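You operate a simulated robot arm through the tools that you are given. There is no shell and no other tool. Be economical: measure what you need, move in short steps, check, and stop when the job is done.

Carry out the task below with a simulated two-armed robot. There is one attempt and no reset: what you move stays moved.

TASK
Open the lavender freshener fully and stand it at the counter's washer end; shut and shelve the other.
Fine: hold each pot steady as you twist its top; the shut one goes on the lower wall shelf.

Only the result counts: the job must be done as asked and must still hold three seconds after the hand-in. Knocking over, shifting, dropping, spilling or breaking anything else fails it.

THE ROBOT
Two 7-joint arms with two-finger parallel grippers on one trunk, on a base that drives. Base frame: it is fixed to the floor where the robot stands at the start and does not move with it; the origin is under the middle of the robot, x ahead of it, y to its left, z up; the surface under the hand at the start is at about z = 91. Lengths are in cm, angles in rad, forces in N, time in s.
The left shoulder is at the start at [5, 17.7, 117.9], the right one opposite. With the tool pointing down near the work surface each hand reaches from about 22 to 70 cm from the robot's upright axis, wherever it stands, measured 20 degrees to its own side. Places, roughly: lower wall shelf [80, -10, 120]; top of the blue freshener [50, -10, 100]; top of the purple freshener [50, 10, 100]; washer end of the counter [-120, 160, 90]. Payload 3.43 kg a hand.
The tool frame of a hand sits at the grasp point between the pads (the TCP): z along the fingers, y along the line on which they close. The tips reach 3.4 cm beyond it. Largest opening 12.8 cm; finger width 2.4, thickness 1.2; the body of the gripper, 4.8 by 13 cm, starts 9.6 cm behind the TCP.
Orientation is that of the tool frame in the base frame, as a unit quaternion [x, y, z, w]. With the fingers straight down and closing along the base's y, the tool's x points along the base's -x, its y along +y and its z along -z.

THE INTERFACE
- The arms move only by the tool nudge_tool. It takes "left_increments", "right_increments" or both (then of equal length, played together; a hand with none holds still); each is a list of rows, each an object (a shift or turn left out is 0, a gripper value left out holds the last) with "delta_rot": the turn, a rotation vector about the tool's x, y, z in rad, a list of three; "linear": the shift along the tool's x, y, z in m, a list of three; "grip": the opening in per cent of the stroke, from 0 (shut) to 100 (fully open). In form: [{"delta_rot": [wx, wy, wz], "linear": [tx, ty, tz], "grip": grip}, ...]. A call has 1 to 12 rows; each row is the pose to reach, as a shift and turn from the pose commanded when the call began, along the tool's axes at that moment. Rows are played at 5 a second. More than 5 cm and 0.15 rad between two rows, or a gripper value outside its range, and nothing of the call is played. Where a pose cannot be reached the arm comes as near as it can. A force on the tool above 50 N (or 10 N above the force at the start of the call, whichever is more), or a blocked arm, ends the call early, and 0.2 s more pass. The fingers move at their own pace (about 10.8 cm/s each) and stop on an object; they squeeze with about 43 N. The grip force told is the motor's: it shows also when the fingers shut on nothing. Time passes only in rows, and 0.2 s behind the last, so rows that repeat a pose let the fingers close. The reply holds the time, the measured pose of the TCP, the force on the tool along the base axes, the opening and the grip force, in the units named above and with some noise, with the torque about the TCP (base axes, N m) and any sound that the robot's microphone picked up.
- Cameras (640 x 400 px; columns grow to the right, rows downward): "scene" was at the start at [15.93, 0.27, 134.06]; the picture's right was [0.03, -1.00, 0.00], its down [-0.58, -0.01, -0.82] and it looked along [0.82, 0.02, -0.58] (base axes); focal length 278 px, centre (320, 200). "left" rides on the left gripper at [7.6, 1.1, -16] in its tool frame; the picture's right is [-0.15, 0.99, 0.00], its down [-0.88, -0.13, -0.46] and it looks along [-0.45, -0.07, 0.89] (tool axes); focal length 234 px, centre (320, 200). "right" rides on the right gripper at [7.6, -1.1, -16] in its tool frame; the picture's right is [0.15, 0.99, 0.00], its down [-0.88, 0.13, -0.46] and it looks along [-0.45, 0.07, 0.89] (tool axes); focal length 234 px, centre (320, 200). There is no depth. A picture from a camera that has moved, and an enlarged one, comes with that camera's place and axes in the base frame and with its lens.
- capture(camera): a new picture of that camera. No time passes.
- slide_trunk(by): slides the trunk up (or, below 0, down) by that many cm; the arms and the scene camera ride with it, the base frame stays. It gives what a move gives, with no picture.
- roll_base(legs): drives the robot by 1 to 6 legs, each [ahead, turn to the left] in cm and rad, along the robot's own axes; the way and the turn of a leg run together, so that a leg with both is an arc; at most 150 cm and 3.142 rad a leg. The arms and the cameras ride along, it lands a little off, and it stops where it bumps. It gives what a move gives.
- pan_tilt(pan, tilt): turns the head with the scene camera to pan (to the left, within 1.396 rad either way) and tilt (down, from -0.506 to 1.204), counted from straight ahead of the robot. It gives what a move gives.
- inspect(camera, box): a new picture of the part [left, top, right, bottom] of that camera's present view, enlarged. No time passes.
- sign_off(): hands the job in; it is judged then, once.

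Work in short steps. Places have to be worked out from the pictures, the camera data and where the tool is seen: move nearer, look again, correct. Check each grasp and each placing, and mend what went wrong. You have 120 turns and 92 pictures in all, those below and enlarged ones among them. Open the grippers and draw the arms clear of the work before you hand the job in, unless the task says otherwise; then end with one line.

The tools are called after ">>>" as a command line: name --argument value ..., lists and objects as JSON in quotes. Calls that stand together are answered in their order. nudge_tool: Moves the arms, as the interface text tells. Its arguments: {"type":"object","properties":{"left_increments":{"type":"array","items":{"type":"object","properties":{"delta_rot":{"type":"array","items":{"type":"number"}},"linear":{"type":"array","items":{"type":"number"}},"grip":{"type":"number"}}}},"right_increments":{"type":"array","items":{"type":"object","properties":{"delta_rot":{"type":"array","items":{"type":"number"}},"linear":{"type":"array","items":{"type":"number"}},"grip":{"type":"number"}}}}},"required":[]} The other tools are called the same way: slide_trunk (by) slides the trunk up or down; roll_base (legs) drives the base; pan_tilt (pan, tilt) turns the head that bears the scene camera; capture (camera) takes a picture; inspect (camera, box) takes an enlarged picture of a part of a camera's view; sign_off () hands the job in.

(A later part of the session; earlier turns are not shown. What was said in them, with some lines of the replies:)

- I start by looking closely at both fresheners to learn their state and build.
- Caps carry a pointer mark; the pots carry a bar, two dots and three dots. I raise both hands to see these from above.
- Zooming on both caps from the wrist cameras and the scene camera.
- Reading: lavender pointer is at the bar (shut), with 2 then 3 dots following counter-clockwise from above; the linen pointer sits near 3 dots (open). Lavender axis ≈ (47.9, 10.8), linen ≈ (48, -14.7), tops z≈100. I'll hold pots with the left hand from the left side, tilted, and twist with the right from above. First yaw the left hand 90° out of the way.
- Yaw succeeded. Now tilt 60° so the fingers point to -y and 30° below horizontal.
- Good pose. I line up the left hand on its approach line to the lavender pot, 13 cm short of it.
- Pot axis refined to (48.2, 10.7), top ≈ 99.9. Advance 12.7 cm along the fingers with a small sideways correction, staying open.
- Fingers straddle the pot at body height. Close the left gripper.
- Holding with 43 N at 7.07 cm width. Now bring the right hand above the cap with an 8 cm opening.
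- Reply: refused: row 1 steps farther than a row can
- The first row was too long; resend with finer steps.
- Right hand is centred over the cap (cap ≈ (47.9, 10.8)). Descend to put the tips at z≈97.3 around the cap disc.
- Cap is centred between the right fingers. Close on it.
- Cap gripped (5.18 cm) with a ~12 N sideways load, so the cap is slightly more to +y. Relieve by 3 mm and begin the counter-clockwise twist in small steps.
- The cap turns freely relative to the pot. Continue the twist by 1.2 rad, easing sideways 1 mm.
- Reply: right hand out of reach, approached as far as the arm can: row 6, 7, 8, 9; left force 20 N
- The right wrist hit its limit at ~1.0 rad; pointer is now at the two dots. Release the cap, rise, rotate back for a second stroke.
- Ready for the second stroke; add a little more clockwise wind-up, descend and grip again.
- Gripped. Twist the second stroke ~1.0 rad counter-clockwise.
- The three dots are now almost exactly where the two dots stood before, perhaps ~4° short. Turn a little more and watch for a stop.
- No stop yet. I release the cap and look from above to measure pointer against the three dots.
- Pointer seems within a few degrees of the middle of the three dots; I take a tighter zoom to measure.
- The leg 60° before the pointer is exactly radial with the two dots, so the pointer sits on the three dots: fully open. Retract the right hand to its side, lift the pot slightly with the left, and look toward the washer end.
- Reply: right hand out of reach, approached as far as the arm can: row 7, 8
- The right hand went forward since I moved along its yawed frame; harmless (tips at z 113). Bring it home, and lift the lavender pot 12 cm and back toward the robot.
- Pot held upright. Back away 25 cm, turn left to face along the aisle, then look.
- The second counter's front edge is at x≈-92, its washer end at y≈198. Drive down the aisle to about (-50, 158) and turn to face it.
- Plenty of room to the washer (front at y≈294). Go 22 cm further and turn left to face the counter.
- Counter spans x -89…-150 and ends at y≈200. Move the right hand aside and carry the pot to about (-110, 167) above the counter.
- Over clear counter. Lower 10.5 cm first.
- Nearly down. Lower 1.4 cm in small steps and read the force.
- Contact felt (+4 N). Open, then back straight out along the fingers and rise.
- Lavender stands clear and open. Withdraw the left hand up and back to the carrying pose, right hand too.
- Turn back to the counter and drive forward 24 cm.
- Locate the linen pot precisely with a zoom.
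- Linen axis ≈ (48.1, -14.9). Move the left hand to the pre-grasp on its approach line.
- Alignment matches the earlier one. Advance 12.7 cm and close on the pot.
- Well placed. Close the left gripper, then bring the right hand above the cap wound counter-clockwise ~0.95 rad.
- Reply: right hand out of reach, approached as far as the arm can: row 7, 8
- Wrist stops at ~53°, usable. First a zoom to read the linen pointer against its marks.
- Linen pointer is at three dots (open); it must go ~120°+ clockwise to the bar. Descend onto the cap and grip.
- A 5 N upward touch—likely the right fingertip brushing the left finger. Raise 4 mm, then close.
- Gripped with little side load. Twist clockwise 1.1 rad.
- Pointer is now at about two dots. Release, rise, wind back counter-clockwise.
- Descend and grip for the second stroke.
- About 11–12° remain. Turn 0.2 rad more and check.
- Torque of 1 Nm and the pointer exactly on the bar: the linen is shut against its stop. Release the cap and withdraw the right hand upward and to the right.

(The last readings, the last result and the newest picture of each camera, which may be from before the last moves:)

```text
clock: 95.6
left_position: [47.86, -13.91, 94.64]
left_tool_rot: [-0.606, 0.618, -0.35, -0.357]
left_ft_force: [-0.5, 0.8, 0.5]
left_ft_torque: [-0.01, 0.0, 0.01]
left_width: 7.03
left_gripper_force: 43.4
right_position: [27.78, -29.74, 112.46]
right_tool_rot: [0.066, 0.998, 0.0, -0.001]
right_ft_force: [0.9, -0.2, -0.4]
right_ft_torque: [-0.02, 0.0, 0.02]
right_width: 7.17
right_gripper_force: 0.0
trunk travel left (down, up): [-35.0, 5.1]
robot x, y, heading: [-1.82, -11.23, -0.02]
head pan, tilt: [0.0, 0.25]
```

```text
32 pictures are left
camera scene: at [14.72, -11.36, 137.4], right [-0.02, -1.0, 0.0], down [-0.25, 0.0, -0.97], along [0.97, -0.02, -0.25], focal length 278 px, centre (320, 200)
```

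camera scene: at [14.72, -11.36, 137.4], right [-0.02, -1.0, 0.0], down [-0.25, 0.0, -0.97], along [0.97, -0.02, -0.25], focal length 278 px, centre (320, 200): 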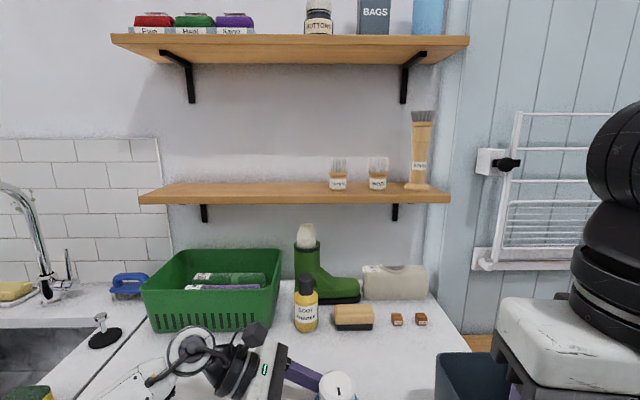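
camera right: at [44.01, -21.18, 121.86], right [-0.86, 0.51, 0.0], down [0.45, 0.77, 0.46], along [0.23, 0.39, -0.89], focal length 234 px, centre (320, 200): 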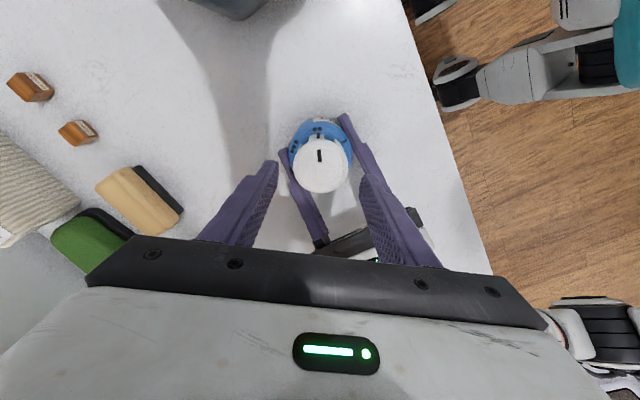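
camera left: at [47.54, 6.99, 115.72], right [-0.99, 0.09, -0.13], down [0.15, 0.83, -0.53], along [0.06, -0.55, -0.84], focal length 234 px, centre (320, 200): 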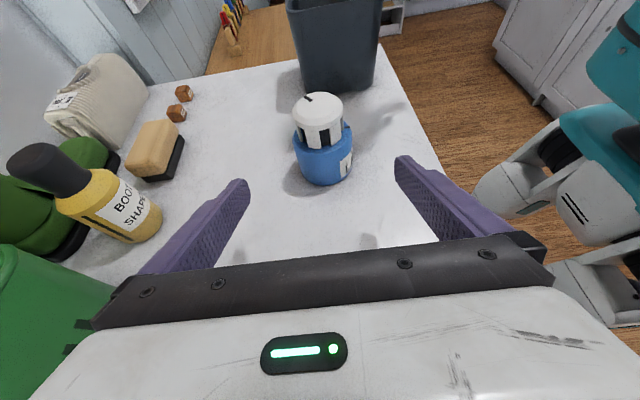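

Lower shelf: top z≈122–123, front edge x≈75, wall x≈90; clear on its left half. To reach it the left hand should point forward; first lift the pot 25 cm.

>>> nudge_tool --left_increments '[{"linear": [0.03, 0, -0.0173]}, {"linear": [0.06, 0, -0.0346]}, {"linear": [0.09, 0, -0.052]}, {"linear": [0.12, 0, -0.069]}, {"linear": [0.14, 0, -0.1]}, {"linear": [0.155, 0.01, -0.135]}, {"linear": [0.17, 0.03, -0.165]}, {"linear": [0.1765, 0.04, -0.194]}]'

>>> slide_trunk --by 5

```text
clock: 97.4
left_position: [44.34, -5.8, 119.7]
left_tool_rot: [-0.606, 0.618, -0.35, -0.358]
left_ft_force: [0.5, -1.0, -1.0]
left_ft_torque: [0.04, 0.01, -0.01]
left_width: 7.04
left_gripper_force: 43.1
right_position: [27.69, -29.84, 112.37]
right_tool_rot: [0.065, 0.998, 0.0, 0.0]
right_ft_force: [-0.1, -0.4, -0.1]
right_ft_torque: [-0.05, 0.0, 0.02]
right_width: 7.16
right_gripper_force: 0.0
trunk travel left (down, up): [-35.0, 5.1]
robot x, y, heading: [-1.94, -10.86, -0.015]
head pan, tilt: [0.0, 0.25]
```

```text
clock: 98.4
left_position: [44.41, -5.72, 124.6]
left_tool_rot: [-0.607, 0.618, -0.35, -0.357]
left_ft_force: [0.2, -0.1, -1.8]
left_ft_torque: [0.0, 0.0, -0.04]
left_width: 7.04
left_gripper_force: 43.0
right_position: [27.7, -29.85, 117.29]
right_tool_rot: [0.066, 0.998, 0.0, 0.0]
right_ft_force: [0.8, 0.1, -0.2]
right_ft_torque: [0.02, 0.03, -0.01]
right_width: 7.16
right_gripper_force: 0.1
trunk travel left (down, up): [-40.0, 0.1]
robot x, y, heading: [-2.02, -10.99, -0.022]
head pan, tilt: [0.0, 0.25]
```

Now yaw the left hand about the vertical so the fingers turn from -y toward +x, seeing how far the arm can go.

>>> nudge_tool --left_increments '[{"delta_rot": [0.121, 0, -0.07]}, {"delta_rot": [0.242, 0, -0.14]}, {"delta_rot": [0.364, 0, -0.21]}, {"delta_rot": [0.485, 0, -0.28]}, {"delta_rot": [0.606, 0, -0.35]}, {"delta_rot": [0.727, 0, -0.42]}]'

>>> pan_tilt --pan 0.1 --tilt 0.45

>>> capture --camera "scene"

```text
clock: 99.8
left_position: [44.32, -5.94, 124.75]
left_tool_rot: [0.806, -0.317, 0.466, 0.183]
left_ft_force: [0.4, 0.2, -1.0]
left_ft_torque: [0.03, 0.0, 0.02]
left_width: 7.05
left_gripper_force: 42.7
right_position: [27.64, -29.79, 117.33]
right_tool_rot: [0.066, 0.998, 0.0, 0.0]
right_ft_force: [-0.1, 0.3, 0.5]
right_ft_torque: [-0.02, 0.0, -0.02]
right_width: 7.16
right_gripper_force: 0.1
trunk travel left (down, up): [-40.0, 0.1]
robot x, y, heading: [-1.54, -10.8, -0.02]
head pan, tilt: [0.0, 0.25]
```

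```text
clock: 100.5
left_position: [44.29, -5.83, 124.73]
left_tool_rot: [0.806, -0.317, 0.465, 0.183]
left_ft_force: [1.0, -0.2, -1.4]
left_ft_torque: [0.02, 0.01, 0.03]
left_width: 7.06
left_gripper_force: 42.8
right_position: [27.67, -29.91, 117.34]
right_tool_rot: [0.066, 0.998, 0.0, 0.0]
right_ft_force: [0.0, -0.1, 0.5]
right_ft_torque: [0.0, 0.0, 0.0]
right_width: 7.21
right_gripper_force: 0.1
trunk travel left (down, up): [-40.0, 0.1]
robot x, y, heading: [-1.76, -10.44, -0.023]
head pan, tilt: [0.099, 0.45]
```

```text
31 pictures are left
camera scene: at [14.55, -10.45, 140.54], right [0.08, -1.0, 0.0], down [-0.43, -0.03, -0.9], along [0.9, 0.07, -0.43], focal length 278 px, centre (320, 200)
```

scene: 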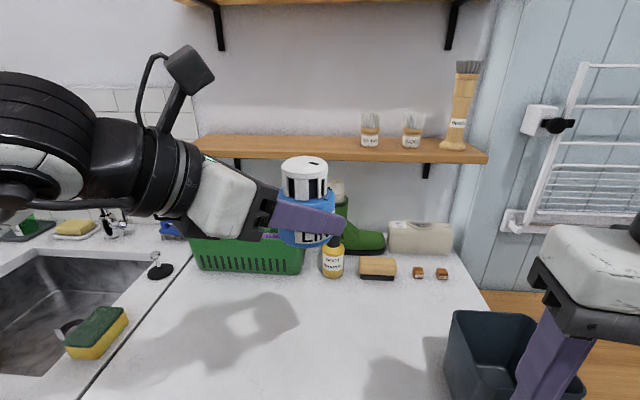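

Good, 48° gained without trouble. Continue another 0.56 rad.

>>> nudge_tool --left_increments '[{"delta_rot": [0.121, 0, -0.07]}, {"delta_rot": [0.242, 0, -0.14]}, {"delta_rot": [0.364, 0, -0.21]}, {"delta_rot": [0.485, 0, -0.28]}]'

>>> capture --camera "left"

```text
clock: 101.5
left_position: [44.4, -5.77, 124.55]
left_tool_rot: [0.862, -0.081, 0.498, 0.046]
left_ft_force: [0.0, -0.9, -1.8]
left_ft_torque: [-0.01, 0.04, 0.01]
left_width: 7.06
left_gripper_force: 43.1
right_position: [27.73, -29.99, 117.37]
right_tool_rot: [0.065, 0.998, 0.001, 0.0]
right_ft_force: [0.2, -0.1, 0.0]
right_ft_torque: [0.02, 0.02, 0.02]
right_width: 7.18
right_gripper_force: 0.0
trunk travel left (down, up): [-40.0, 0.1]
robot x, y, heading: [-1.85, -10.96, -0.013]
head pan, tilt: [0.099, 0.45]
```

```text
30 pictures are left
camera left: at [34.22, -5.02, 139.19], right [-0.26, -0.96, -0.13], down [-0.8, 0.28, -0.54], along [0.55, -0.04, -0.84], focal length 234 px, centre (320, 200)
```

left: 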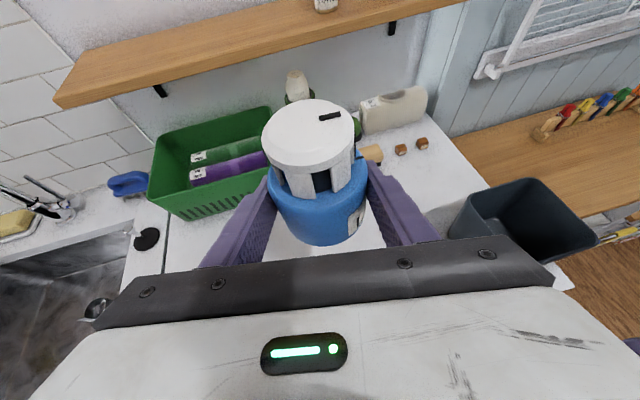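

Hand now points forward. Raise the pot and carry it forward toward the shelf, stopping about 6 cm short of the front edge.

>>> nudge_tool --left_increments '[{"linear": [0.0476, 0, -0.0275]}, {"linear": [0.068, -0.013, 0.008]}, {"linear": [0.0885, -0.026, 0.043]}, {"linear": [0.109, -0.039, 0.079]}, {"linear": [0.1295, -0.052, 0.114]}, {"linear": [0.15, -0.065, 0.15]}, {"linear": [0.15, -0.065, 0.15]}]'

>>> capture --camera "left"

>>> pan_tilt --pan 0.1 --tilt 0.2

>>> capture --camera "scene"

```text
refused: row 1 steps farther than a row can; nothing moved
```

```text
29 pictures are left
camera left: at [34.22, -5.02, 139.19], right [-0.26, -0.96, -0.13], down [-0.8, 0.28, -0.54], along [0.55, -0.04, -0.84], focal length 234 px, centre (320, 200)
```

left: 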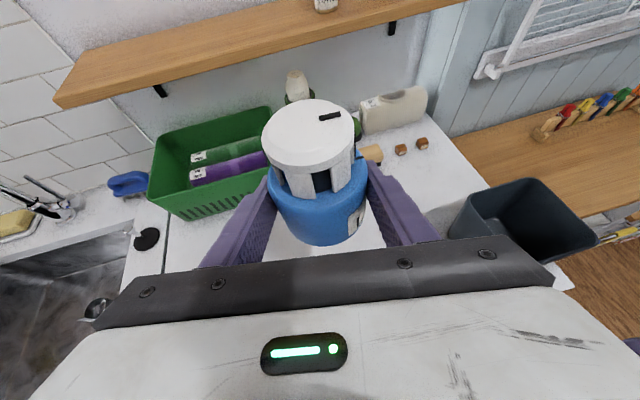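

```text
clock: 102.3
left_position: [44.19, -5.84, 124.68]
left_tool_rot: [0.862, -0.083, 0.498, 0.047]
left_ft_force: [-0.3, -0.5, -1.1]
left_ft_torque: [-0.01, 0.05, 0.02]
left_width: 7.04
left_gripper_force: 43.5
right_position: [27.66, -29.82, 117.45]
right_tool_rot: [0.065, 0.998, -0.001, 0.0]
right_ft_force: [-0.5, 0.5, 0.5]
right_ft_torque: [-0.01, 0.04, -0.01]
right_width: 7.18
right_gripper_force: 0.1
trunk travel left (down, up): [-40.0, 0.1]
robot x, y, heading: [-1.64, -11.29, -0.023]
head pan, tilt: [0.099, 0.201]
```

```text
28 pictures are left
camera scene: at [14.69, -10.44, 142.85], right [0.08, -1.0, 0.0], down [-0.2, -0.02, -0.98], along [0.98, 0.08, -0.2], focal length 278 px, centre (320, 200)
```

scene: 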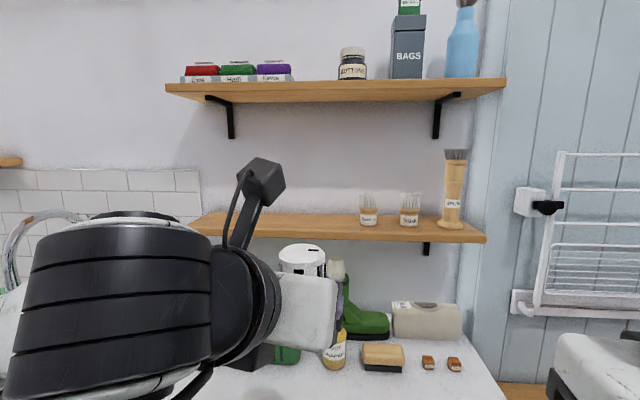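

Resend with smaller first steps.

>>> nudge_tool --left_increments '[{"linear": [0.0238, 0, -0.0137]}, {"linear": [0.0476, 0, -0.0275]}, {"linear": [0.068, -0.013, 0.008]}, {"linear": [0.0885, -0.026, 0.043]}, {"linear": [0.109, -0.039, 0.079]}, {"linear": [0.1295, -0.052, 0.114]}, {"linear": [0.15, -0.065, 0.15]}, {"linear": [0.15, -0.065, 0.15]}]'

>>> capture --camera "left"

>>> capture --camera "scene"

```text
clock: 104.1
left_position: [65.71, -3.21, 130.03]
left_tool_rot: [0.862, -0.082, 0.498, 0.047]
left_ft_force: [0.1, 0.0, -1.3]
left_ft_torque: [0.0, -0.01, 0.04]
left_width: 7.06
left_gripper_force: 43.5
right_position: [27.6, -29.76, 117.42]
right_tool_rot: [0.065, 0.998, 0.0, 0.0]
right_ft_force: [0.5, 1.2, 0.0]
right_ft_torque: [-0.01, 0.0, 0.0]
right_width: 7.18
right_gripper_force: 0.0
trunk travel left (down, up): [-40.0, 0.1]
robot x, y, heading: [-1.8, -11.29, -0.017]
head pan, tilt: [0.099, 0.201]
```

```text
27 pictures are left
camera left: at [55.69, -2.43, 144.6], right [-0.26, -0.96, -0.13], down [-0.79, 0.29, -0.54], along [0.55, -0.04, -0.84], focal length 234 px, centre (320, 200)
```

left: 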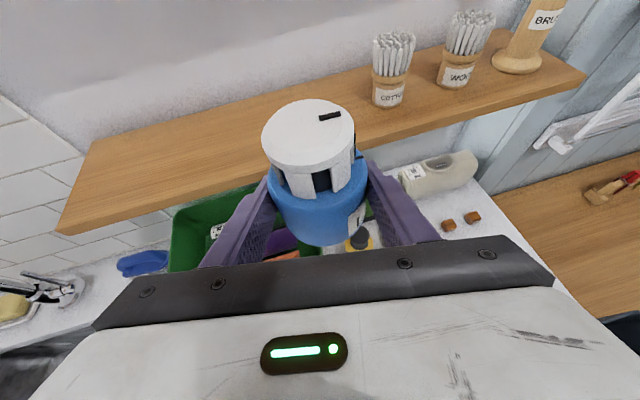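

```text
26 pictures are left
camera scene: at [14.64, -10.43, 142.87], right [0.08, -1.0, 0.0], down [-0.2, -0.02, -0.98], along [0.98, 0.08, -0.2], focal length 278 px, centre (320, 200)
```

scene: 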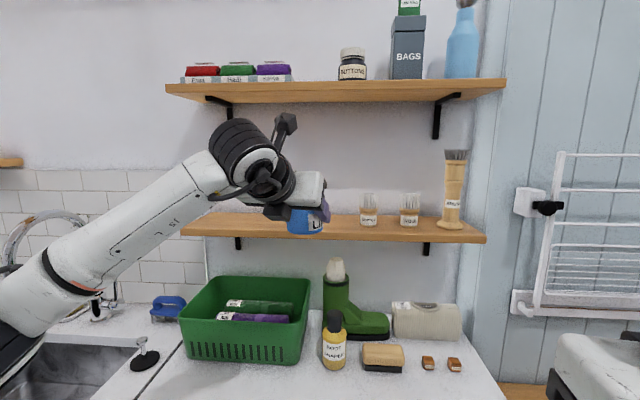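

Shelf top ≈122.5, front edge ≈76.8, jars at y≈-17. Carry the pot over the shelf to about (84, -1).

>>> nudge_tool --left_increments '[{"linear": [0.0166, -0.0112, 0.0288]}, {"linear": [0.0332, -0.0224, 0.0577]}, {"linear": [0.0498, -0.0336, 0.0865]}, {"linear": [0.0664, -0.0448, 0.1154]}, {"linear": [0.083, -0.056, 0.1442]}, {"linear": [0.083, -0.056, 0.1442]}]'

>>> capture --camera "left"

```text
clock: 105.5
left_position: [81.37, -0.82, 129.39]
left_tool_rot: [0.861, -0.084, 0.499, 0.048]
left_ft_force: [0.3, 0.4, -0.5]
left_ft_torque: [0.03, 0.01, 0.06]
left_width: 7.02
left_gripper_force: 43.3
left hand out of reach, approached as far as the arm can: row 5, 6
right_position: [27.66, -29.88, 117.48]
right_tool_rot: [0.065, 0.998, 0.001, 0.0]
right_ft_force: [0.5, -0.7, -0.3]
right_ft_torque: [0.01, 0.01, -0.04]
right_width: 7.19
right_gripper_force: 0.2
trunk travel left (down, up): [-40.0, 0.1]
robot x, y, heading: [-1.53, -11.11, -0.016]
head pan, tilt: [0.099, 0.201]
```

```text
25 pictures are left
camera left: at [71.21, -0.02, 143.94], right [-0.26, -0.96, -0.13], down [-0.79, 0.29, -0.54], along [0.55, -0.04, -0.83], focal length 234 px, centre (320, 200)
```

left: 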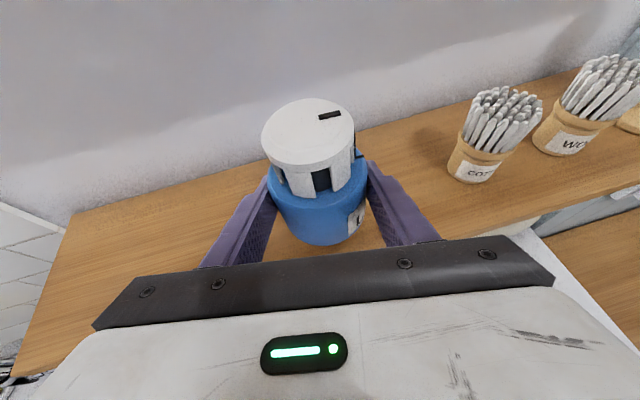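

Pot centre is about x 82; arm at its reach, so drive the base 2 cm forward, then lower with the trunk.

>>> roll_base --legs '[[2, 0]]'

>>> slide_trunk --by -2.3

>>> inspect --camera "scene" --box '[270, 150, 430, 260]'

```text
clock: 106.2
left_position: [83.32, -0.73, 129.29]
left_tool_rot: [0.862, -0.083, 0.498, 0.048]
left_ft_force: [0.8, 0.1, -1.3]
left_ft_torque: [-0.01, 0.01, 0.02]
left_width: 7.01
left_gripper_force: 43.4
right_position: [29.64, -29.84, 117.35]
right_tool_rot: [0.065, 0.998, 0.0, 0.0]
right_ft_force: [0.5, 0.2, -1.4]
right_ft_torque: [0.01, 0.02, 0.01]
right_width: 7.17
right_gripper_force: 0.0
trunk travel left (down, up): [-40.0, 0.1]
robot x, y, heading: [0.64, -11.07, -0.023]
head pan, tilt: [0.099, 0.201]
```

```text
clock: 106.9
left_position: [83.32, -0.81, 127.0]
left_tool_rot: [0.862, -0.084, 0.498, 0.048]
left_ft_force: [-0.4, 0.3, -1.0]
left_ft_torque: [-0.01, 0.03, 0.0]
left_width: 7.04
left_gripper_force: 43.2
right_position: [29.61, -29.92, 115.05]
right_tool_rot: [0.066, 0.998, 0.0, 0.0]
right_ft_force: [-0.9, 0.8, 0.3]
right_ft_torque: [0.02, -0.02, -0.05]
right_width: 7.15
right_gripper_force: 0.0
trunk travel left (down, up): [-37.7, 2.4]
robot x, y, heading: [0.14, -11.01, -0.02]
head pan, tilt: [0.099, 0.201]
```

```text
3.64 times, centred on (350, 205) of scene
camera zoom: at [16.63, -10.47, 140.56], right [0.08, -1.0, 0.0], down [-0.2, -0.02, -0.98], along [0.98, 0.08, -0.2], focal length 1010 px, centre (211, 182)
```

zoom: 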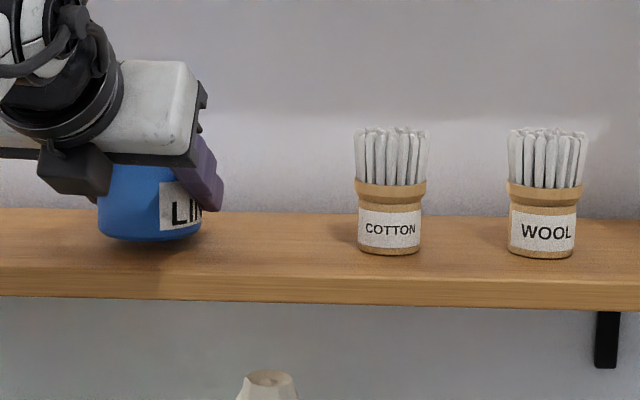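

By comparison with the jars the pot is about 1 cm above the shelf. Lower 0.7, then a small step.

>>> slide_trunk --by -0.7

>>> slide_trunk --by -0.25

```text
clock: 107.5
left_position: [83.2, -0.82, 126.27]
left_tool_rot: [0.862, -0.083, 0.498, 0.048]
left_ft_force: [0.1, 0.6, -1.6]
left_ft_torque: [-0.01, 0.02, 0.01]
left_width: 7.04
left_gripper_force: 42.7
right_position: [29.64, -29.91, 114.39]
right_tool_rot: [0.065, 0.998, 0.0, 0.0]
right_ft_force: [-0.1, 0.6, 0.7]
right_ft_torque: [0.0, 0.02, -0.02]
right_width: 7.15
right_gripper_force: 0.0
trunk travel left (down, up): [-37.0, 3.1]
robot x, y, heading: [0.25, -10.84, -0.023]
head pan, tilt: [0.099, 0.201]
```

```text
clock: 108.0
left_position: [83.26, -0.83, 126.2]
left_tool_rot: [0.861, -0.083, 0.499, 0.048]
left_ft_force: [1.6, 0.0, 1.3]
left_ft_torque: [0.02, -0.08, 0.04]
left_width: 7.03
left_gripper_force: 42.8
right_position: [29.62, -30.1, 114.05]
right_tool_rot: [0.065, 0.998, 0.0, 0.001]
right_ft_force: [0.7, 0.0, -0.3]
right_ft_torque: [-0.02, 0.01, 0.0]
right_width: 7.18
right_gripper_force: 0.1
trunk travel left (down, up): [-36.8, 3.4]
robot x, y, heading: [0.39, -11.22, -0.02]
head pan, tilt: [0.099, 0.201]
```

Contact felt. Open and back out along the fingers.

>>> nudge_tool --left_increments '[{"grip": 70}, {"grip": 90}, {"grip": 90}, {"linear": [0, 0, -0.03]}, {"linear": [0, 0, -0.07]}, {"linear": [0, 0, -0.11]}, {"linear": [0, 0, -0.15]}, {"linear": [0, 0, -0.19]}]'

>>> capture --camera "left"

>>> inspect --camera "scene" --box '[240, 150, 400, 260]'

```text
clock: 109.8
left_position: [67.01, 2.52, 135.73]
left_tool_rot: [0.862, -0.082, 0.499, 0.047]
left_ft_force: [-0.5, 0.2, 0.0]
left_ft_torque: [-0.03, 0.0, 0.02]
left_width: 11.56
left_gripper_force: 0.1
right_position: [29.56, -29.98, 114.13]
right_tool_rot: [0.065, 0.998, 0.0, 0.002]
right_ft_force: [0.4, 0.2, -0.4]
right_ft_torque: [0.01, 0.01, -0.01]
right_width: 7.15
right_gripper_force: 0.1
trunk travel left (down, up): [-36.8, 3.4]
robot x, y, heading: [0.58, -10.97, -0.021]
head pan, tilt: [0.099, 0.201]
```

```text
23 pictures are left
camera left: at [56.9, 3.18, 150.25], right [-0.26, -0.96, -0.13], down [-0.79, 0.29, -0.54], along [0.55, -0.04, -0.84], focal length 234 px, centre (320, 200)
```

left: 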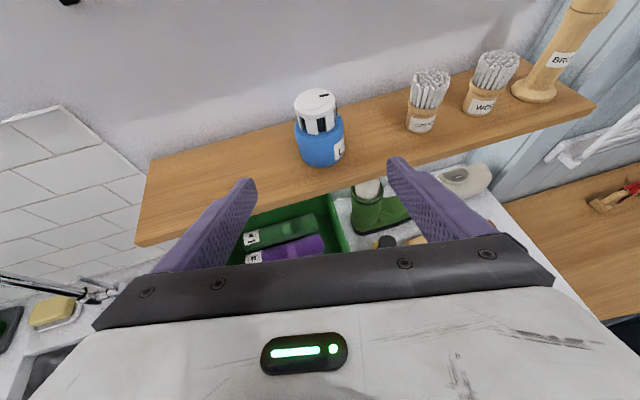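

```text
3.64 times, centred on (320, 205) of scene
camera zoom: at [16.59, -10.47, 139.62], right [0.08, -1.0, 0.0], down [-0.2, -0.02, -0.98], along [0.98, 0.08, -0.2], focal length 1010 px, centre (320, 182)
```

zoom: 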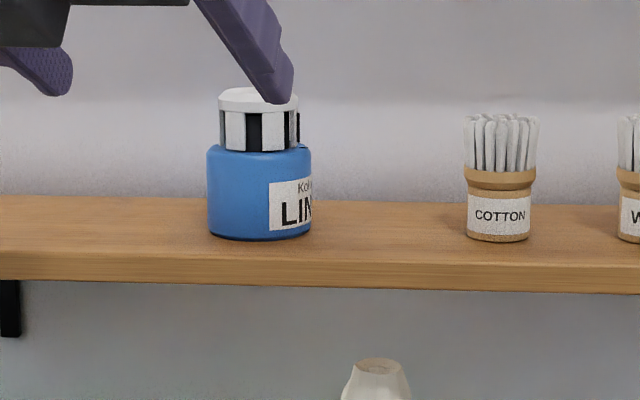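

Linen stands shut on the lower shelf. Comparing notes, the lavender seemed ~5° less open than the linen was at its three dots, so I'll go back and turn it to its stop. First retract the left hand.

>>> nudge_tool --left_increments '[{"linear": [-0.02, 0.01, -0.03]}, {"linear": [-0.05, 0.02, -0.055]}, {"linear": [-0.08, 0.033, -0.08]}, {"linear": [-0.11, 0.045, -0.1]}, {"linear": [-0.14, 0.058, -0.12]}, {"linear": [-0.165, 0.068, -0.14]}, {"linear": [-0.177, 0.0715, -0.147]}]'

>>> nudge_tool --left_increments '[{"delta_rot": [-0.121, 0, 0.07]}, {"delta_rot": [-0.242, 0, 0.14]}, {"delta_rot": [-0.364, 0, 0.21]}, {"delta_rot": [-0.485, 0, 0.28]}, {"delta_rot": [-0.606, 0, 0.35]}, {"delta_rot": [-0.727, 0, 0.42]}, {"delta_rot": [-0.849, 0, 0.49]}, {"delta_rot": [-0.97, 0, 0.56]}, {"delta_rot": [-1.091, 0, 0.63]}, {"delta_rot": [-1.195, 0, 0.69]}]'

>>> slide_trunk --by -3.3

```text
clock: 111.4
left_position: [44.52, -0.55, 127.91]
left_tool_rot: [0.862, -0.084, 0.497, 0.049]
left_ft_force: [0.1, 0.6, 0.3]
left_ft_torque: [0.01, 0.01, 0.01]
left_width: 11.53
left_gripper_force: 0.0
right_position: [29.58, -29.88, 114.27]
right_tool_rot: [0.066, 0.998, 0.0, 0.0]
right_ft_force: [0.3, -0.4, 0.7]
right_ft_torque: [0.03, -0.04, -0.02]
right_width: 7.18
right_gripper_force: 0.0
trunk travel left (down, up): [-36.8, 3.4]
robot x, y, heading: [0.13, -11.36, -0.025]
head pan, tilt: [0.099, 0.201]
```

```text
clock: 113.6
left_position: [44.66, -0.53, 127.6]
left_tool_rot: [-0.611, 0.614, -0.353, -0.354]
left_ft_force: [-0.2, 1.0, -0.6]
left_ft_torque: [0.02, -0.01, 0.01]
left_width: 11.52
left_gripper_force: 0.1
right_position: [29.53, -29.88, 114.15]
right_tool_rot: [0.066, 0.998, 0.0, 0.001]
right_ft_force: [-0.1, -0.9, 0.4]
right_ft_torque: [-0.02, -0.01, 0.0]
right_width: 7.17
right_gripper_force: 0.1
trunk travel left (down, up): [-36.8, 3.4]
robot x, y, heading: [0.23, -11.42, -0.019]
head pan, tilt: [0.099, 0.201]
```

```text
clock: 114.4
left_position: [44.66, -0.49, 124.26]
left_tool_rot: [0.613, -0.612, 0.355, 0.353]
left_ft_force: [-0.1, -0.1, -0.2]
left_ft_torque: [0.01, -0.01, -0.01]
left_width: 11.5
left_gripper_force: 0.0
right_position: [29.63, -29.83, 110.87]
right_tool_rot: [0.066, 0.998, -0.001, 0.0]
right_ft_force: [0.0, -0.6, 0.2]
right_ft_torque: [0.0, -0.03, -0.02]
right_width: 7.17
right_gripper_force: 0.1
trunk travel left (down, up): [-33.4, 6.7]
robot x, y, heading: [0.16, -11.08, -0.022]
head pan, tilt: [0.099, 0.201]
```

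Lower and pull in the left hand, then drive the known route back to the lavender.

>>> nudge_tool --left_increments '[{"linear": [-0.03, 0.01, 0.0175]}, {"linear": [-0.06, 0.03, 0.035]}, {"linear": [-0.09, 0.05, 0.0525]}, {"linear": [-0.121, 0.06, 0.07]}]'

>>> roll_base --legs '[[-27, 0], [0, 1.757], [100, 0], [73, 0]]'

```text
clock: 115.4
left_position: [38.2, -0.25, 110.42]
left_tool_rot: [-0.612, 0.613, -0.354, -0.354]
left_ft_force: [0.2, -0.1, 0.3]
left_ft_torque: [0.01, 0.01, 0.03]
left_width: 11.53
left_gripper_force: 0.1
right_position: [29.53, -29.88, 110.94]
right_tool_rot: [0.066, 0.998, 0.0, 0.0]
right_ft_force: [-1.6, 0.1, 0.0]
right_ft_torque: [-0.01, 0.02, 0.01]
right_width: 7.15
right_gripper_force: 0.0
trunk travel left (down, up): [-33.4, 6.7]
robot x, y, heading: [0.12, -11.46, -0.02]
head pan, tilt: [0.099, 0.201]
```

```text
clock: 129.6
left_position: [-67.01, 193.07, 110.46]
left_tool_rot: [0.863, 0.077, 0.498, -0.045]
left_ft_force: [-0.6, 0.9, 0.1]
left_ft_torque: [0.0, -0.03, -0.01]
left_width: 11.51
left_gripper_force: 0.1
right_position: [-36.31, 189.87, 110.99]
right_tool_rot: [0.722, -0.692, 0.0, 0.0]
right_ft_force: [-0.1, -0.3, 0.6]
right_ft_torque: [-0.02, 0.01, 0.0]
right_width: 7.16
right_gripper_force: 0.0
trunk travel left (down, up): [-33.4, 6.7]
robot x, y, heading: [-49.7, 157.89, 1.728]
head pan, tilt: [0.099, 0.201]
```

Turn to face the counter and look.

>>> roll_base --legs '[[0, 1.41]]'

>>> pan_tilt --pan 0.0 --tilt 0.6

>>> capture --camera "scene"

```text
clock: 133.6
left_position: [-86.99, 144.37, 110.45]
left_tool_rot: [0.593, 0.631, 0.343, -0.364]
left_ft_force: [-0.1, 0.2, 0.4]
left_ft_torque: [-0.01, -0.01, 0.05]
left_width: 11.52
left_gripper_force: 0.0
right_position: [-80.18, 174.48, 110.95]
right_tool_rot: [0.999, -0.034, 0.0, 0.001]
right_ft_force: [0.5, 0.3, 0.8]
right_ft_torque: [0.01, 0.02, -0.01]
right_width: 7.15
right_gripper_force: 0.1
trunk travel left (down, up): [-33.4, 6.7]
robot x, y, heading: [-49.5, 157.58, -3.098]
head pan, tilt: [0.099, 0.201]
```

```text
clock: 134.5
left_position: [-86.89, 144.26, 110.5]
left_tool_rot: [0.594, 0.631, 0.343, -0.364]
left_ft_force: [0.1, -0.4, -0.2]
left_ft_torque: [0.02, 0.01, -0.02]
left_width: 11.53
left_gripper_force: 0.1
right_position: [-80.13, 174.51, 110.88]
right_tool_rot: [0.999, -0.034, 0.0, 0.0]
right_ft_force: [0.7, 0.1, 0.6]
right_ft_torque: [-0.05, 0.0, -0.01]
right_width: 7.17
right_gripper_force: 0.1
trunk travel left (down, up): [-33.4, 6.7]
robot x, y, heading: [-49.78, 157.63, -3.099]
head pan, tilt: [0.0, 0.6]
```

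```text
21 pictures are left
camera scene: at [-65.36, 156.97, 132.64], right [-0.04, 1.0, 0.0], down [0.56, 0.02, -0.83], along [-0.82, -0.03, -0.56], focal length 278 px, centre (320, 200)
```

scene: 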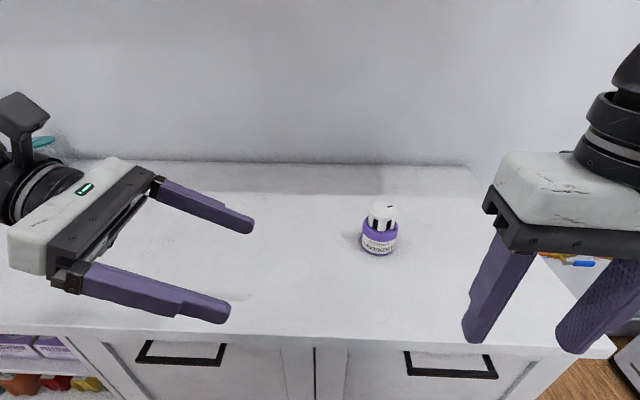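

Lavender is still in place. Turn slightly right and move closer so it is centred at ~54 cm ahead.

>>> roll_base --legs '[[0, -0.17], [7, 0]]'

>>> inspect --camera "scene" --box '[260, 180, 400, 280]'

```text
clock: 136.2
left_position: [-95.47, 151.69, 110.46]
left_tool_rot: [0.645, 0.578, 0.372, -0.334]
left_ft_force: [-0.1, 0.8, -0.1]
left_ft_torque: [0.02, 0.0, -0.02]
left_width: 11.55
left_gripper_force: 0.1
right_position: [-83.83, 180.33, 110.75]
right_tool_rot: [0.993, -0.119, 0.0, 0.0]
right_ft_force: [-0.1, 0.1, 0.0]
right_ft_torque: [0.0, -0.02, 0.01]
right_width: 7.18
right_gripper_force: 0.1
trunk travel left (down, up): [-33.4, 6.7]
robot x, y, heading: [-56.46, 158.54, 3.013]
head pan, tilt: [0.0, 0.6]
```

```text
4.00 times, centred on (330, 230) of scene
camera zoom: at [-72.18, 160.55, 132.62], right [0.13, 0.99, 0.0], down [0.56, -0.07, -0.82], along [-0.82, 0.11, -0.57], focal length 1111 px, centre (280, 80)
```

zoom: 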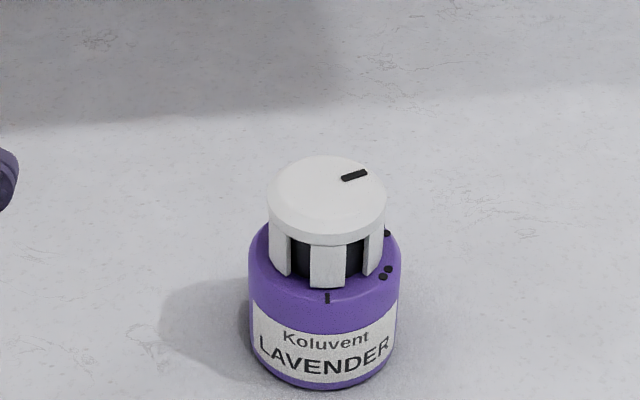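

A leg is exactly over the bar, so the cap is at 120°; I'll check for any remaining travel. Bring the left hand to the pre-grasp beside the pot, opened fully.

>>> nudge_tool --left_increments '[{"linear": [-0.01, -0.035, 0.01], "grip": 100}, {"linear": [-0.02, -0.07, 0.02]}, {"linear": [-0.035, -0.105, 0.035]}, {"linear": [-0.05, -0.135, 0.05]}, {"linear": [-0.0695, -0.1615, 0.0675]}, {"linear": [-0.0695, -0.1615, 0.0675]}]'

>>> capture --camera "left"

```text
clock: 137.6
left_position: [-111.29, 155.62, 100.91]
left_tool_rot: [0.645, 0.578, 0.372, -0.334]
left_ft_force: [-1.2, 0.2, -0.5]
left_ft_torque: [0.0, -0.02, 0.02]
left_width: 12.82
left_gripper_force: 0.1
right_position: [-83.62, 180.33, 110.8]
right_tool_rot: [0.993, -0.119, -0.002, 0.001]
right_ft_force: [-0.4, -0.2, -0.2]
right_ft_torque: [0.01, -0.03, -0.05]
right_width: 7.17
right_gripper_force: 0.0
trunk travel left (down, up): [-33.4, 6.7]
robot x, y, heading: [-56.64, 158.64, 3.016]
head pan, tilt: [0.0, 0.6]
```

```text
19 pictures are left
camera left: at [-111.17, 145.45, 115.51], right [0.98, -0.18, -0.13], down [-0.22, -0.82, -0.53], along [-0.01, 0.55, -0.84], focal length 234 px, centre (320, 200)
```

left: 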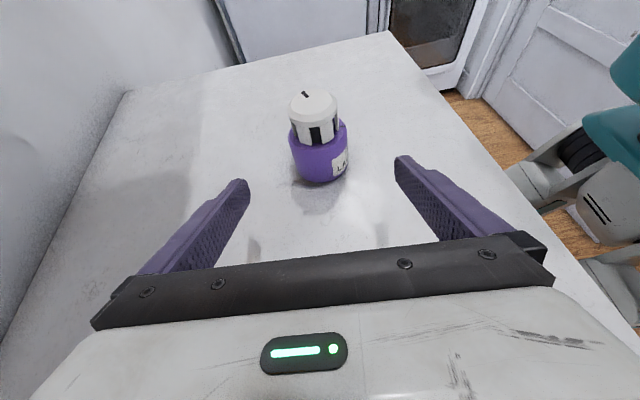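

Same alignment as the first grasp. Advance with a 3 mm sideways correction and close.

>>> nudge_tool --left_increments '[{"linear": [0, -0.003, 0.03]}, {"linear": [0, -0.003, 0.06]}, {"linear": [0, -0.003, 0.085]}, {"linear": [0, -0.003, 0.11]}, {"linear": [0, -0.003, 0.127]}, {"linear": [0, -0.003, 0.127]}, {"linear": [0, -0.003, 0.127], "grip": 60}, {"linear": [0, -0.003, 0.127], "grip": 30}, {"linear": [0, -0.003, 0.127], "grip": 0}, {"linear": [0, -0.003, 0.127], "grip": 0}, {"linear": [0, -0.003, 0.127], "grip": 0}]'

>>> capture --camera "scene"

```text
clock: 140.0
left_position: [-110.43, 166.87, 94.75]
left_tool_rot: [0.644, 0.579, 0.371, -0.334]
left_ft_force: [-0.4, 0.8, 0.1]
left_ft_torque: [0.04, -0.04, -0.01]
left_width: 7.06
left_gripper_force: 42.9
right_position: [-83.75, 180.38, 110.79]
right_tool_rot: [0.993, -0.119, 0.0, 0.001]
right_ft_force: [-0.8, -1.1, 1.0]
right_ft_torque: [0.02, 0.01, -0.01]
right_width: 7.17
right_gripper_force: 0.0
trunk travel left (down, up): [-33.4, 6.7]
robot x, y, heading: [-56.51, 158.51, 3.017]
head pan, tilt: [0.0, 0.6]
```

```text
18 pictures are left
camera scene: at [-72.09, 160.54, 132.63], right [0.13, 0.99, 0.0], down [0.56, -0.07, -0.83], along [-0.82, 0.11, -0.56], focal length 278 px, centre (320, 200)
```

scene: 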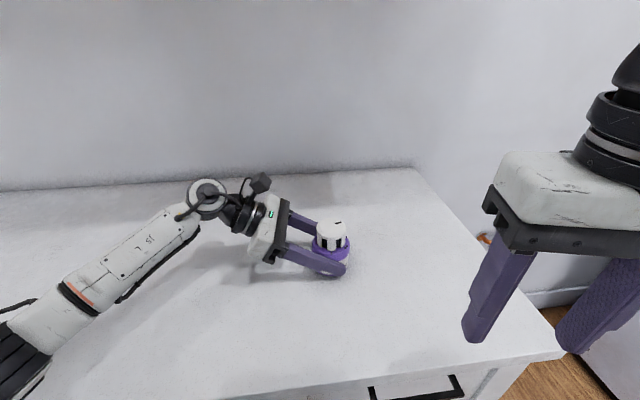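

Lavender is held again. Bring the right hand over the cap.

>>> nudge_tool --right_increments '[{"linear": [0, 0, -0.032]}, {"linear": [-0.035, 0.028, -0.032]}, {"linear": [-0.07, 0.057, -0.032]}, {"linear": [-0.105, 0.086, -0.032]}, {"linear": [-0.14, 0.114, -0.032]}, {"linear": [-0.175, 0.142, -0.032]}, {"linear": [-0.205, 0.167, -0.032]}, {"linear": [-0.229, 0.186, -0.032]}, {"linear": [-0.229, 0.186, -0.032]}]'

>>> inspect --camera "right" --box '[220, 80, 420, 220]'

```text
clock: 142.0
left_position: [-110.41, 166.92, 94.74]
left_tool_rot: [0.644, 0.578, 0.372, -0.334]
left_ft_force: [0.7, 0.3, -0.3]
left_ft_torque: [0.06, -0.05, 0.03]
left_width: 7.03
left_gripper_force: 43.1
right_position: [-110.54, 167.6, 114.15]
right_tool_rot: [0.993, -0.119, -0.001, 0.0]
right_ft_force: [-0.1, -0.5, 0.8]
right_ft_torque: [0.02, -0.02, 0.0]
right_width: 7.17
right_gripper_force: 0.1
trunk travel left (down, up): [-33.4, 6.7]
robot x, y, heading: [-56.58, 158.41, 3.011]
head pan, tilt: [0.0, 0.6]
```

```text
2.86 times, centred on (320, 150) of right
camera zoom: at [-102.98, 167.02, 130.05], right [-0.09, -1.0, 0.0], down [-0.89, 0.08, 0.46], along [-0.46, 0.04, -0.89], focal length 669 px, centre (320, 343)
```

zoom: 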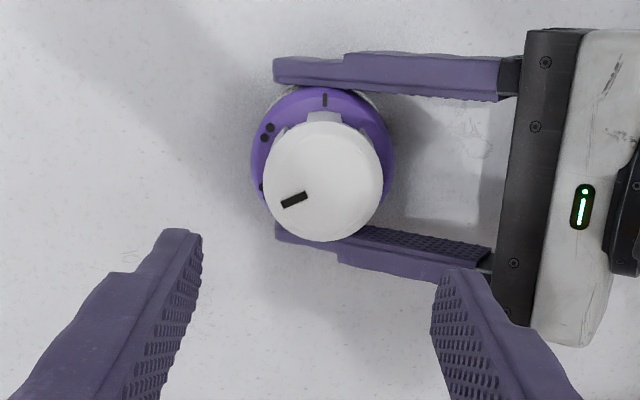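

Centred. Descend and grip the cap.

>>> nudge_tool --right_increments '[{"linear": [0, 0, 0.04]}, {"linear": [0, 0, 0.08]}, {"linear": [0, 0, 0.11]}, {"linear": [0, 0, 0.134]}, {"linear": [0, 0, 0.134]}, {"linear": [0, 0, 0.134], "grip": 45}, {"linear": [0, 0, 0.134], "grip": 0}, {"linear": [0, 0, 0.134], "grip": 0}, {"linear": [0, 0, 0.134], "grip": 0}]'

```text
clock: 144.0
left_position: [-110.47, 166.89, 94.82]
left_tool_rot: [0.645, 0.578, 0.373, -0.334]
left_ft_force: [-0.7, -5.0, 2.3]
left_ft_torque: [0.11, -0.26, -0.02]
left_width: 7.08
left_gripper_force: 42.8
right_position: [-110.34, 167.27, 100.61]
right_tool_rot: [0.993, -0.119, 0.0, 0.0]
right_ft_force: [0.7, 3.9, -1.2]
right_ft_torque: [0.23, 0.25, -0.02]
right_width: 5.18
right_gripper_force: 42.8
trunk travel left (down, up): [-33.4, 6.7]
robot x, y, heading: [-56.48, 157.69, 3.017]
head pan, tilt: [0.0, 0.6]
```

Gripped gently. Turn counter-clockwise in small steps, watching the torque for a stop.

>>> nudge_tool --right_increments '[{"delta_rot": [0, 0, -0.04]}, {"delta_rot": [0, 0, -0.07]}, {"delta_rot": [0, 0, -0.07]}]'

```text
clock: 144.8
left_position: [-110.38, 166.8, 94.74]
left_tool_rot: [0.644, 0.579, 0.372, -0.335]
left_ft_force: [-5.3, -1.1, 2.1]
left_ft_torque: [-0.3, -0.71, -0.01]
left_width: 7.05
left_gripper_force: 42.9
right_position: [-110.28, 167.45, 100.71]
right_tool_rot: [0.997, -0.083, 0.0, 0.001]
right_ft_force: [5.9, 0.7, -2.5]
right_ft_torque: [0.39, 0.41, -0.02]
right_width: 5.19
right_gripper_force: 43.4
trunk travel left (down, up): [-33.4, 6.7]
robot x, y, heading: [-56.81, 158.29, 3.011]
head pan, tilt: [0.0, 0.6]
```

No stop yet at ~124°. Another 4°.

>>> nudge_tool --right_increments '[{"delta_rot": [0, 0, -0.04]}, {"delta_rot": [0, 0, -0.07]}, {"delta_rot": [0, 0, -0.07]}]'

>>> inspect --camera "right" --box '[270, 120, 370, 190]'

```text
clock: 145.6
left_position: [-110.39, 166.84, 94.86]
left_tool_rot: [0.644, 0.578, 0.373, -0.335]
left_ft_force: [-3.6, 0.3, 3.3]
left_ft_torque: [0.22, 0.25, 0.84]
left_width: 7.06
left_gripper_force: 43.0
right_position: [-110.35, 167.54, 100.66]
right_tool_rot: [0.999, -0.049, 0.001, 0.001]
right_ft_force: [4.0, 0.0, -3.7]
right_ft_torque: [-0.18, -0.52, -0.84]
right_width: 5.15
right_gripper_force: 43.3
trunk travel left (down, up): [-33.4, 6.7]
robot x, y, heading: [-56.36, 158.22, 3.011]
head pan, tilt: [0.0, 0.6]
```

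```text
5.71 times, centred on (320, 155) of right
camera zoom: at [-102.74, 168.02, 116.6], right [0.05, -1.0, 0.0], down [-0.89, -0.04, 0.46], along [-0.46, -0.02, -0.89], focal length 1338 px, centre (320, 457)
```

zoom: 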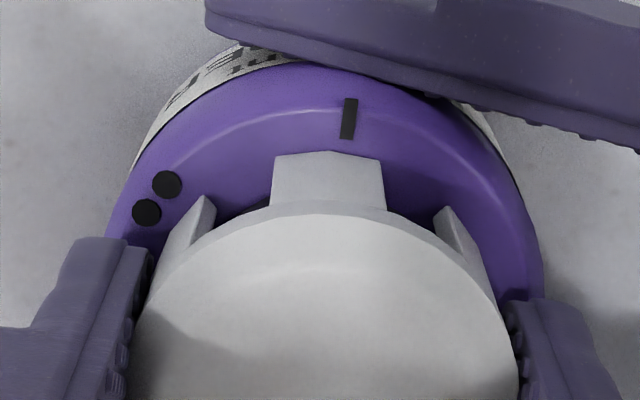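

Stop reached (0.84 Nm) at about 126°: now truly fully open. Unload slightly, release, and lift the right hand away.

>>> nudge_tool --right_increments '[{"delta_rot": [0, 0, 0.015]}, {"grip": 56, "delta_rot": [0, 0, 0.015]}, {"grip": 56, "delta_rot": [0, 0, 0.015]}, {"linear": [0, 0, -0.04], "delta_rot": [0, 0, 0.015]}, {"linear": [0, 0, -0.08], "delta_rot": [0, 0, 0.015]}, {"linear": [0.02, -0.02, -0.12], "delta_rot": [0, 0, 0.015]}, {"linear": [0.055, -0.05, -0.12], "delta_rot": [0, 0, 0.015]}, {"linear": [0.09, -0.08, -0.12], "delta_rot": [0, 0, 0.015]}, {"linear": [0.125, -0.11, -0.12], "delta_rot": [0, 0, 0.015]}, {"linear": [0.16, -0.14, -0.12], "delta_rot": [0, 0, 0.015]}, {"linear": [0.19, -0.16, -0.12], "delta_rot": [0, 0, 0.015]}]'

>>> nudge_tool --left_increments '[{"grip": 70}, {"grip": 100}, {"grip": 100}, {"grip": 100}, {"linear": [0, 0, -0.03]}, {"linear": [0, 0, -0.07]}, {"linear": [0, 0, -0.11]}, {"linear": [0, 0, -0.15]}, {"linear": [0.02, 0.02, -0.17]}, {"linear": [0.03, 0.06, -0.17]}]'

>>> capture --camera "scene"

>>> inspect --camera "scene" --box '[260, 180, 400, 280]'

```text
clock: 148.0
left_position: [-110.35, 166.85, 94.71]
left_tool_rot: [0.645, 0.579, 0.371, -0.334]
left_ft_force: [0.5, -0.1, 0.2]
left_ft_torque: [-0.02, 0.03, 0.0]
left_width: 7.06
left_gripper_force: 43.2
right_position: [-89.74, 181.67, 112.89]
right_tool_rot: [0.998, -0.057, -0.001, -0.001]
right_ft_force: [0.1, 0.6, 0.2]
right_ft_torque: [0.04, 0.03, 0.01]
right_width: 7.18
right_gripper_force: 0.1
trunk travel left (down, up): [-33.4, 6.7]
robot x, y, heading: [-56.93, 158.78, 3.017]
head pan, tilt: [0.0, 0.6]
```

```text
clock: 150.2
left_position: [-105.6, 152.97, 105.97]
left_tool_rot: [0.645, 0.578, 0.372, -0.334]
left_ft_force: [0.1, 0.2, 1.0]
left_ft_torque: [0.0, 0.01, -0.01]
left_width: 12.8
left_gripper_force: 0.0
right_position: [-89.85, 181.58, 112.82]
right_tool_rot: [0.998, -0.057, -0.001, 0.0]
right_ft_force: [-0.2, 0.1, -0.2]
right_ft_torque: [-0.02, 0.03, 0.02]
right_width: 7.16
right_gripper_force: 0.1
trunk travel left (down, up): [-33.4, 6.7]
robot x, y, heading: [-56.32, 158.68, 3.015]
head pan, tilt: [0.0, 0.6]
```

```text
15 pictures are left
camera scene: at [-72.04, 160.52, 132.64], right [0.13, 0.99, 0.0], down [0.56, -0.07, -0.83], along [-0.82, 0.11, -0.56], focal length 278 px, centre (320, 200)
```

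scene: 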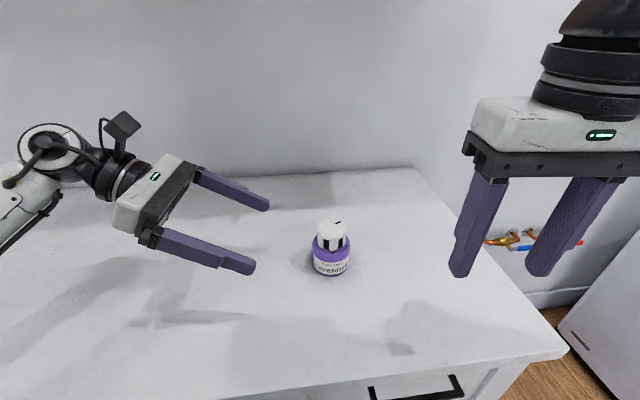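

```text
4.00 times, centred on (330, 230) of scene
camera zoom: at [-72.04, 160.52, 132.64], right [0.13, 0.99, 0.0], down [0.56, -0.07, -0.83], along [-0.82, 0.11, -0.56], focal length 1111 px, centre (280, 80)
```

zoom: 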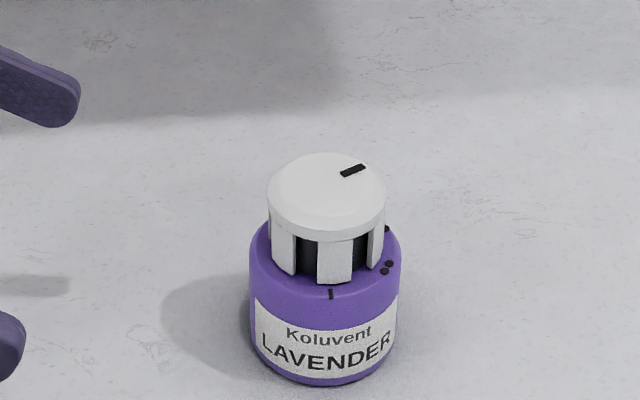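

Lavender stands fully open. Open the right gripper, raise the hands a bit and back the base off, then hand in.

>>> nudge_tool --right_increments '[{"grip": 100, "linear": [0, 0, -0.03]}, {"grip": 100, "linear": [0.03, 0, -0.05]}]'

>>> roll_base --legs '[[-12, 0]]'

>>> capture --camera "scene"

```text
clock: 150.8
left_position: [-105.62, 153.05, 106.09]
left_tool_rot: [0.645, 0.578, 0.373, -0.334]
left_ft_force: [0.2, 0.5, 0.1]
left_ft_torque: [0.02, 0.02, 0.02]
left_width: 12.8
left_gripper_force: 0.0
right_position: [-86.81, 181.17, 117.62]
right_tool_rot: [0.998, -0.057, -0.001, -0.001]
right_ft_force: [-0.4, -0.1, 0.5]
right_ft_torque: [-0.01, 0.04, -0.02]
right_width: 12.8
right_gripper_force: 0.0
trunk travel left (down, up): [-33.4, 6.7]
robot x, y, heading: [-56.83, 158.57, 3.014]
head pan, tilt: [0.0, 0.6]
```

```text
clock: 152.0
left_position: [-93.71, 151.48, 106.08]
left_tool_rot: [0.644, 0.579, 0.371, -0.335]
left_ft_force: [0.0, -0.2, 0.3]
left_ft_torque: [0.03, 0.03, 0.02]
left_width: 12.81
left_gripper_force: 0.0
right_position: [-75.09, 179.52, 117.72]
right_tool_rot: [0.998, -0.057, 0.0, 0.0]
right_ft_force: [0.4, 0.1, -0.2]
right_ft_torque: [0.02, 0.0, -0.03]
right_width: 12.79
right_gripper_force: 0.1
trunk travel left (down, up): [-33.4, 6.7]
robot x, y, heading: [-44.64, 157.27, 3.013]
head pan, tilt: [0.0, 0.6]
```

```text
13 pictures are left
camera scene: at [-60.3, 159.02, 132.65], right [0.13, 0.99, 0.0], down [0.56, -0.07, -0.83], along [-0.82, 0.11, -0.56], focal length 278 px, centre (320, 200)
```

scene: 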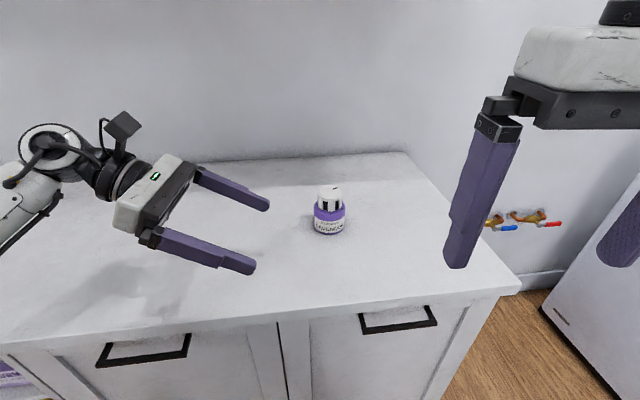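

Everything is in place and the arms are clear; handing in.

>>> sign_off

```text
The job is handed in.
```

The lavender freshener is turned to its open stop and stands at the washer end of the counter; the linen one is turned shut to its stop and stands on the lower wall shelf.
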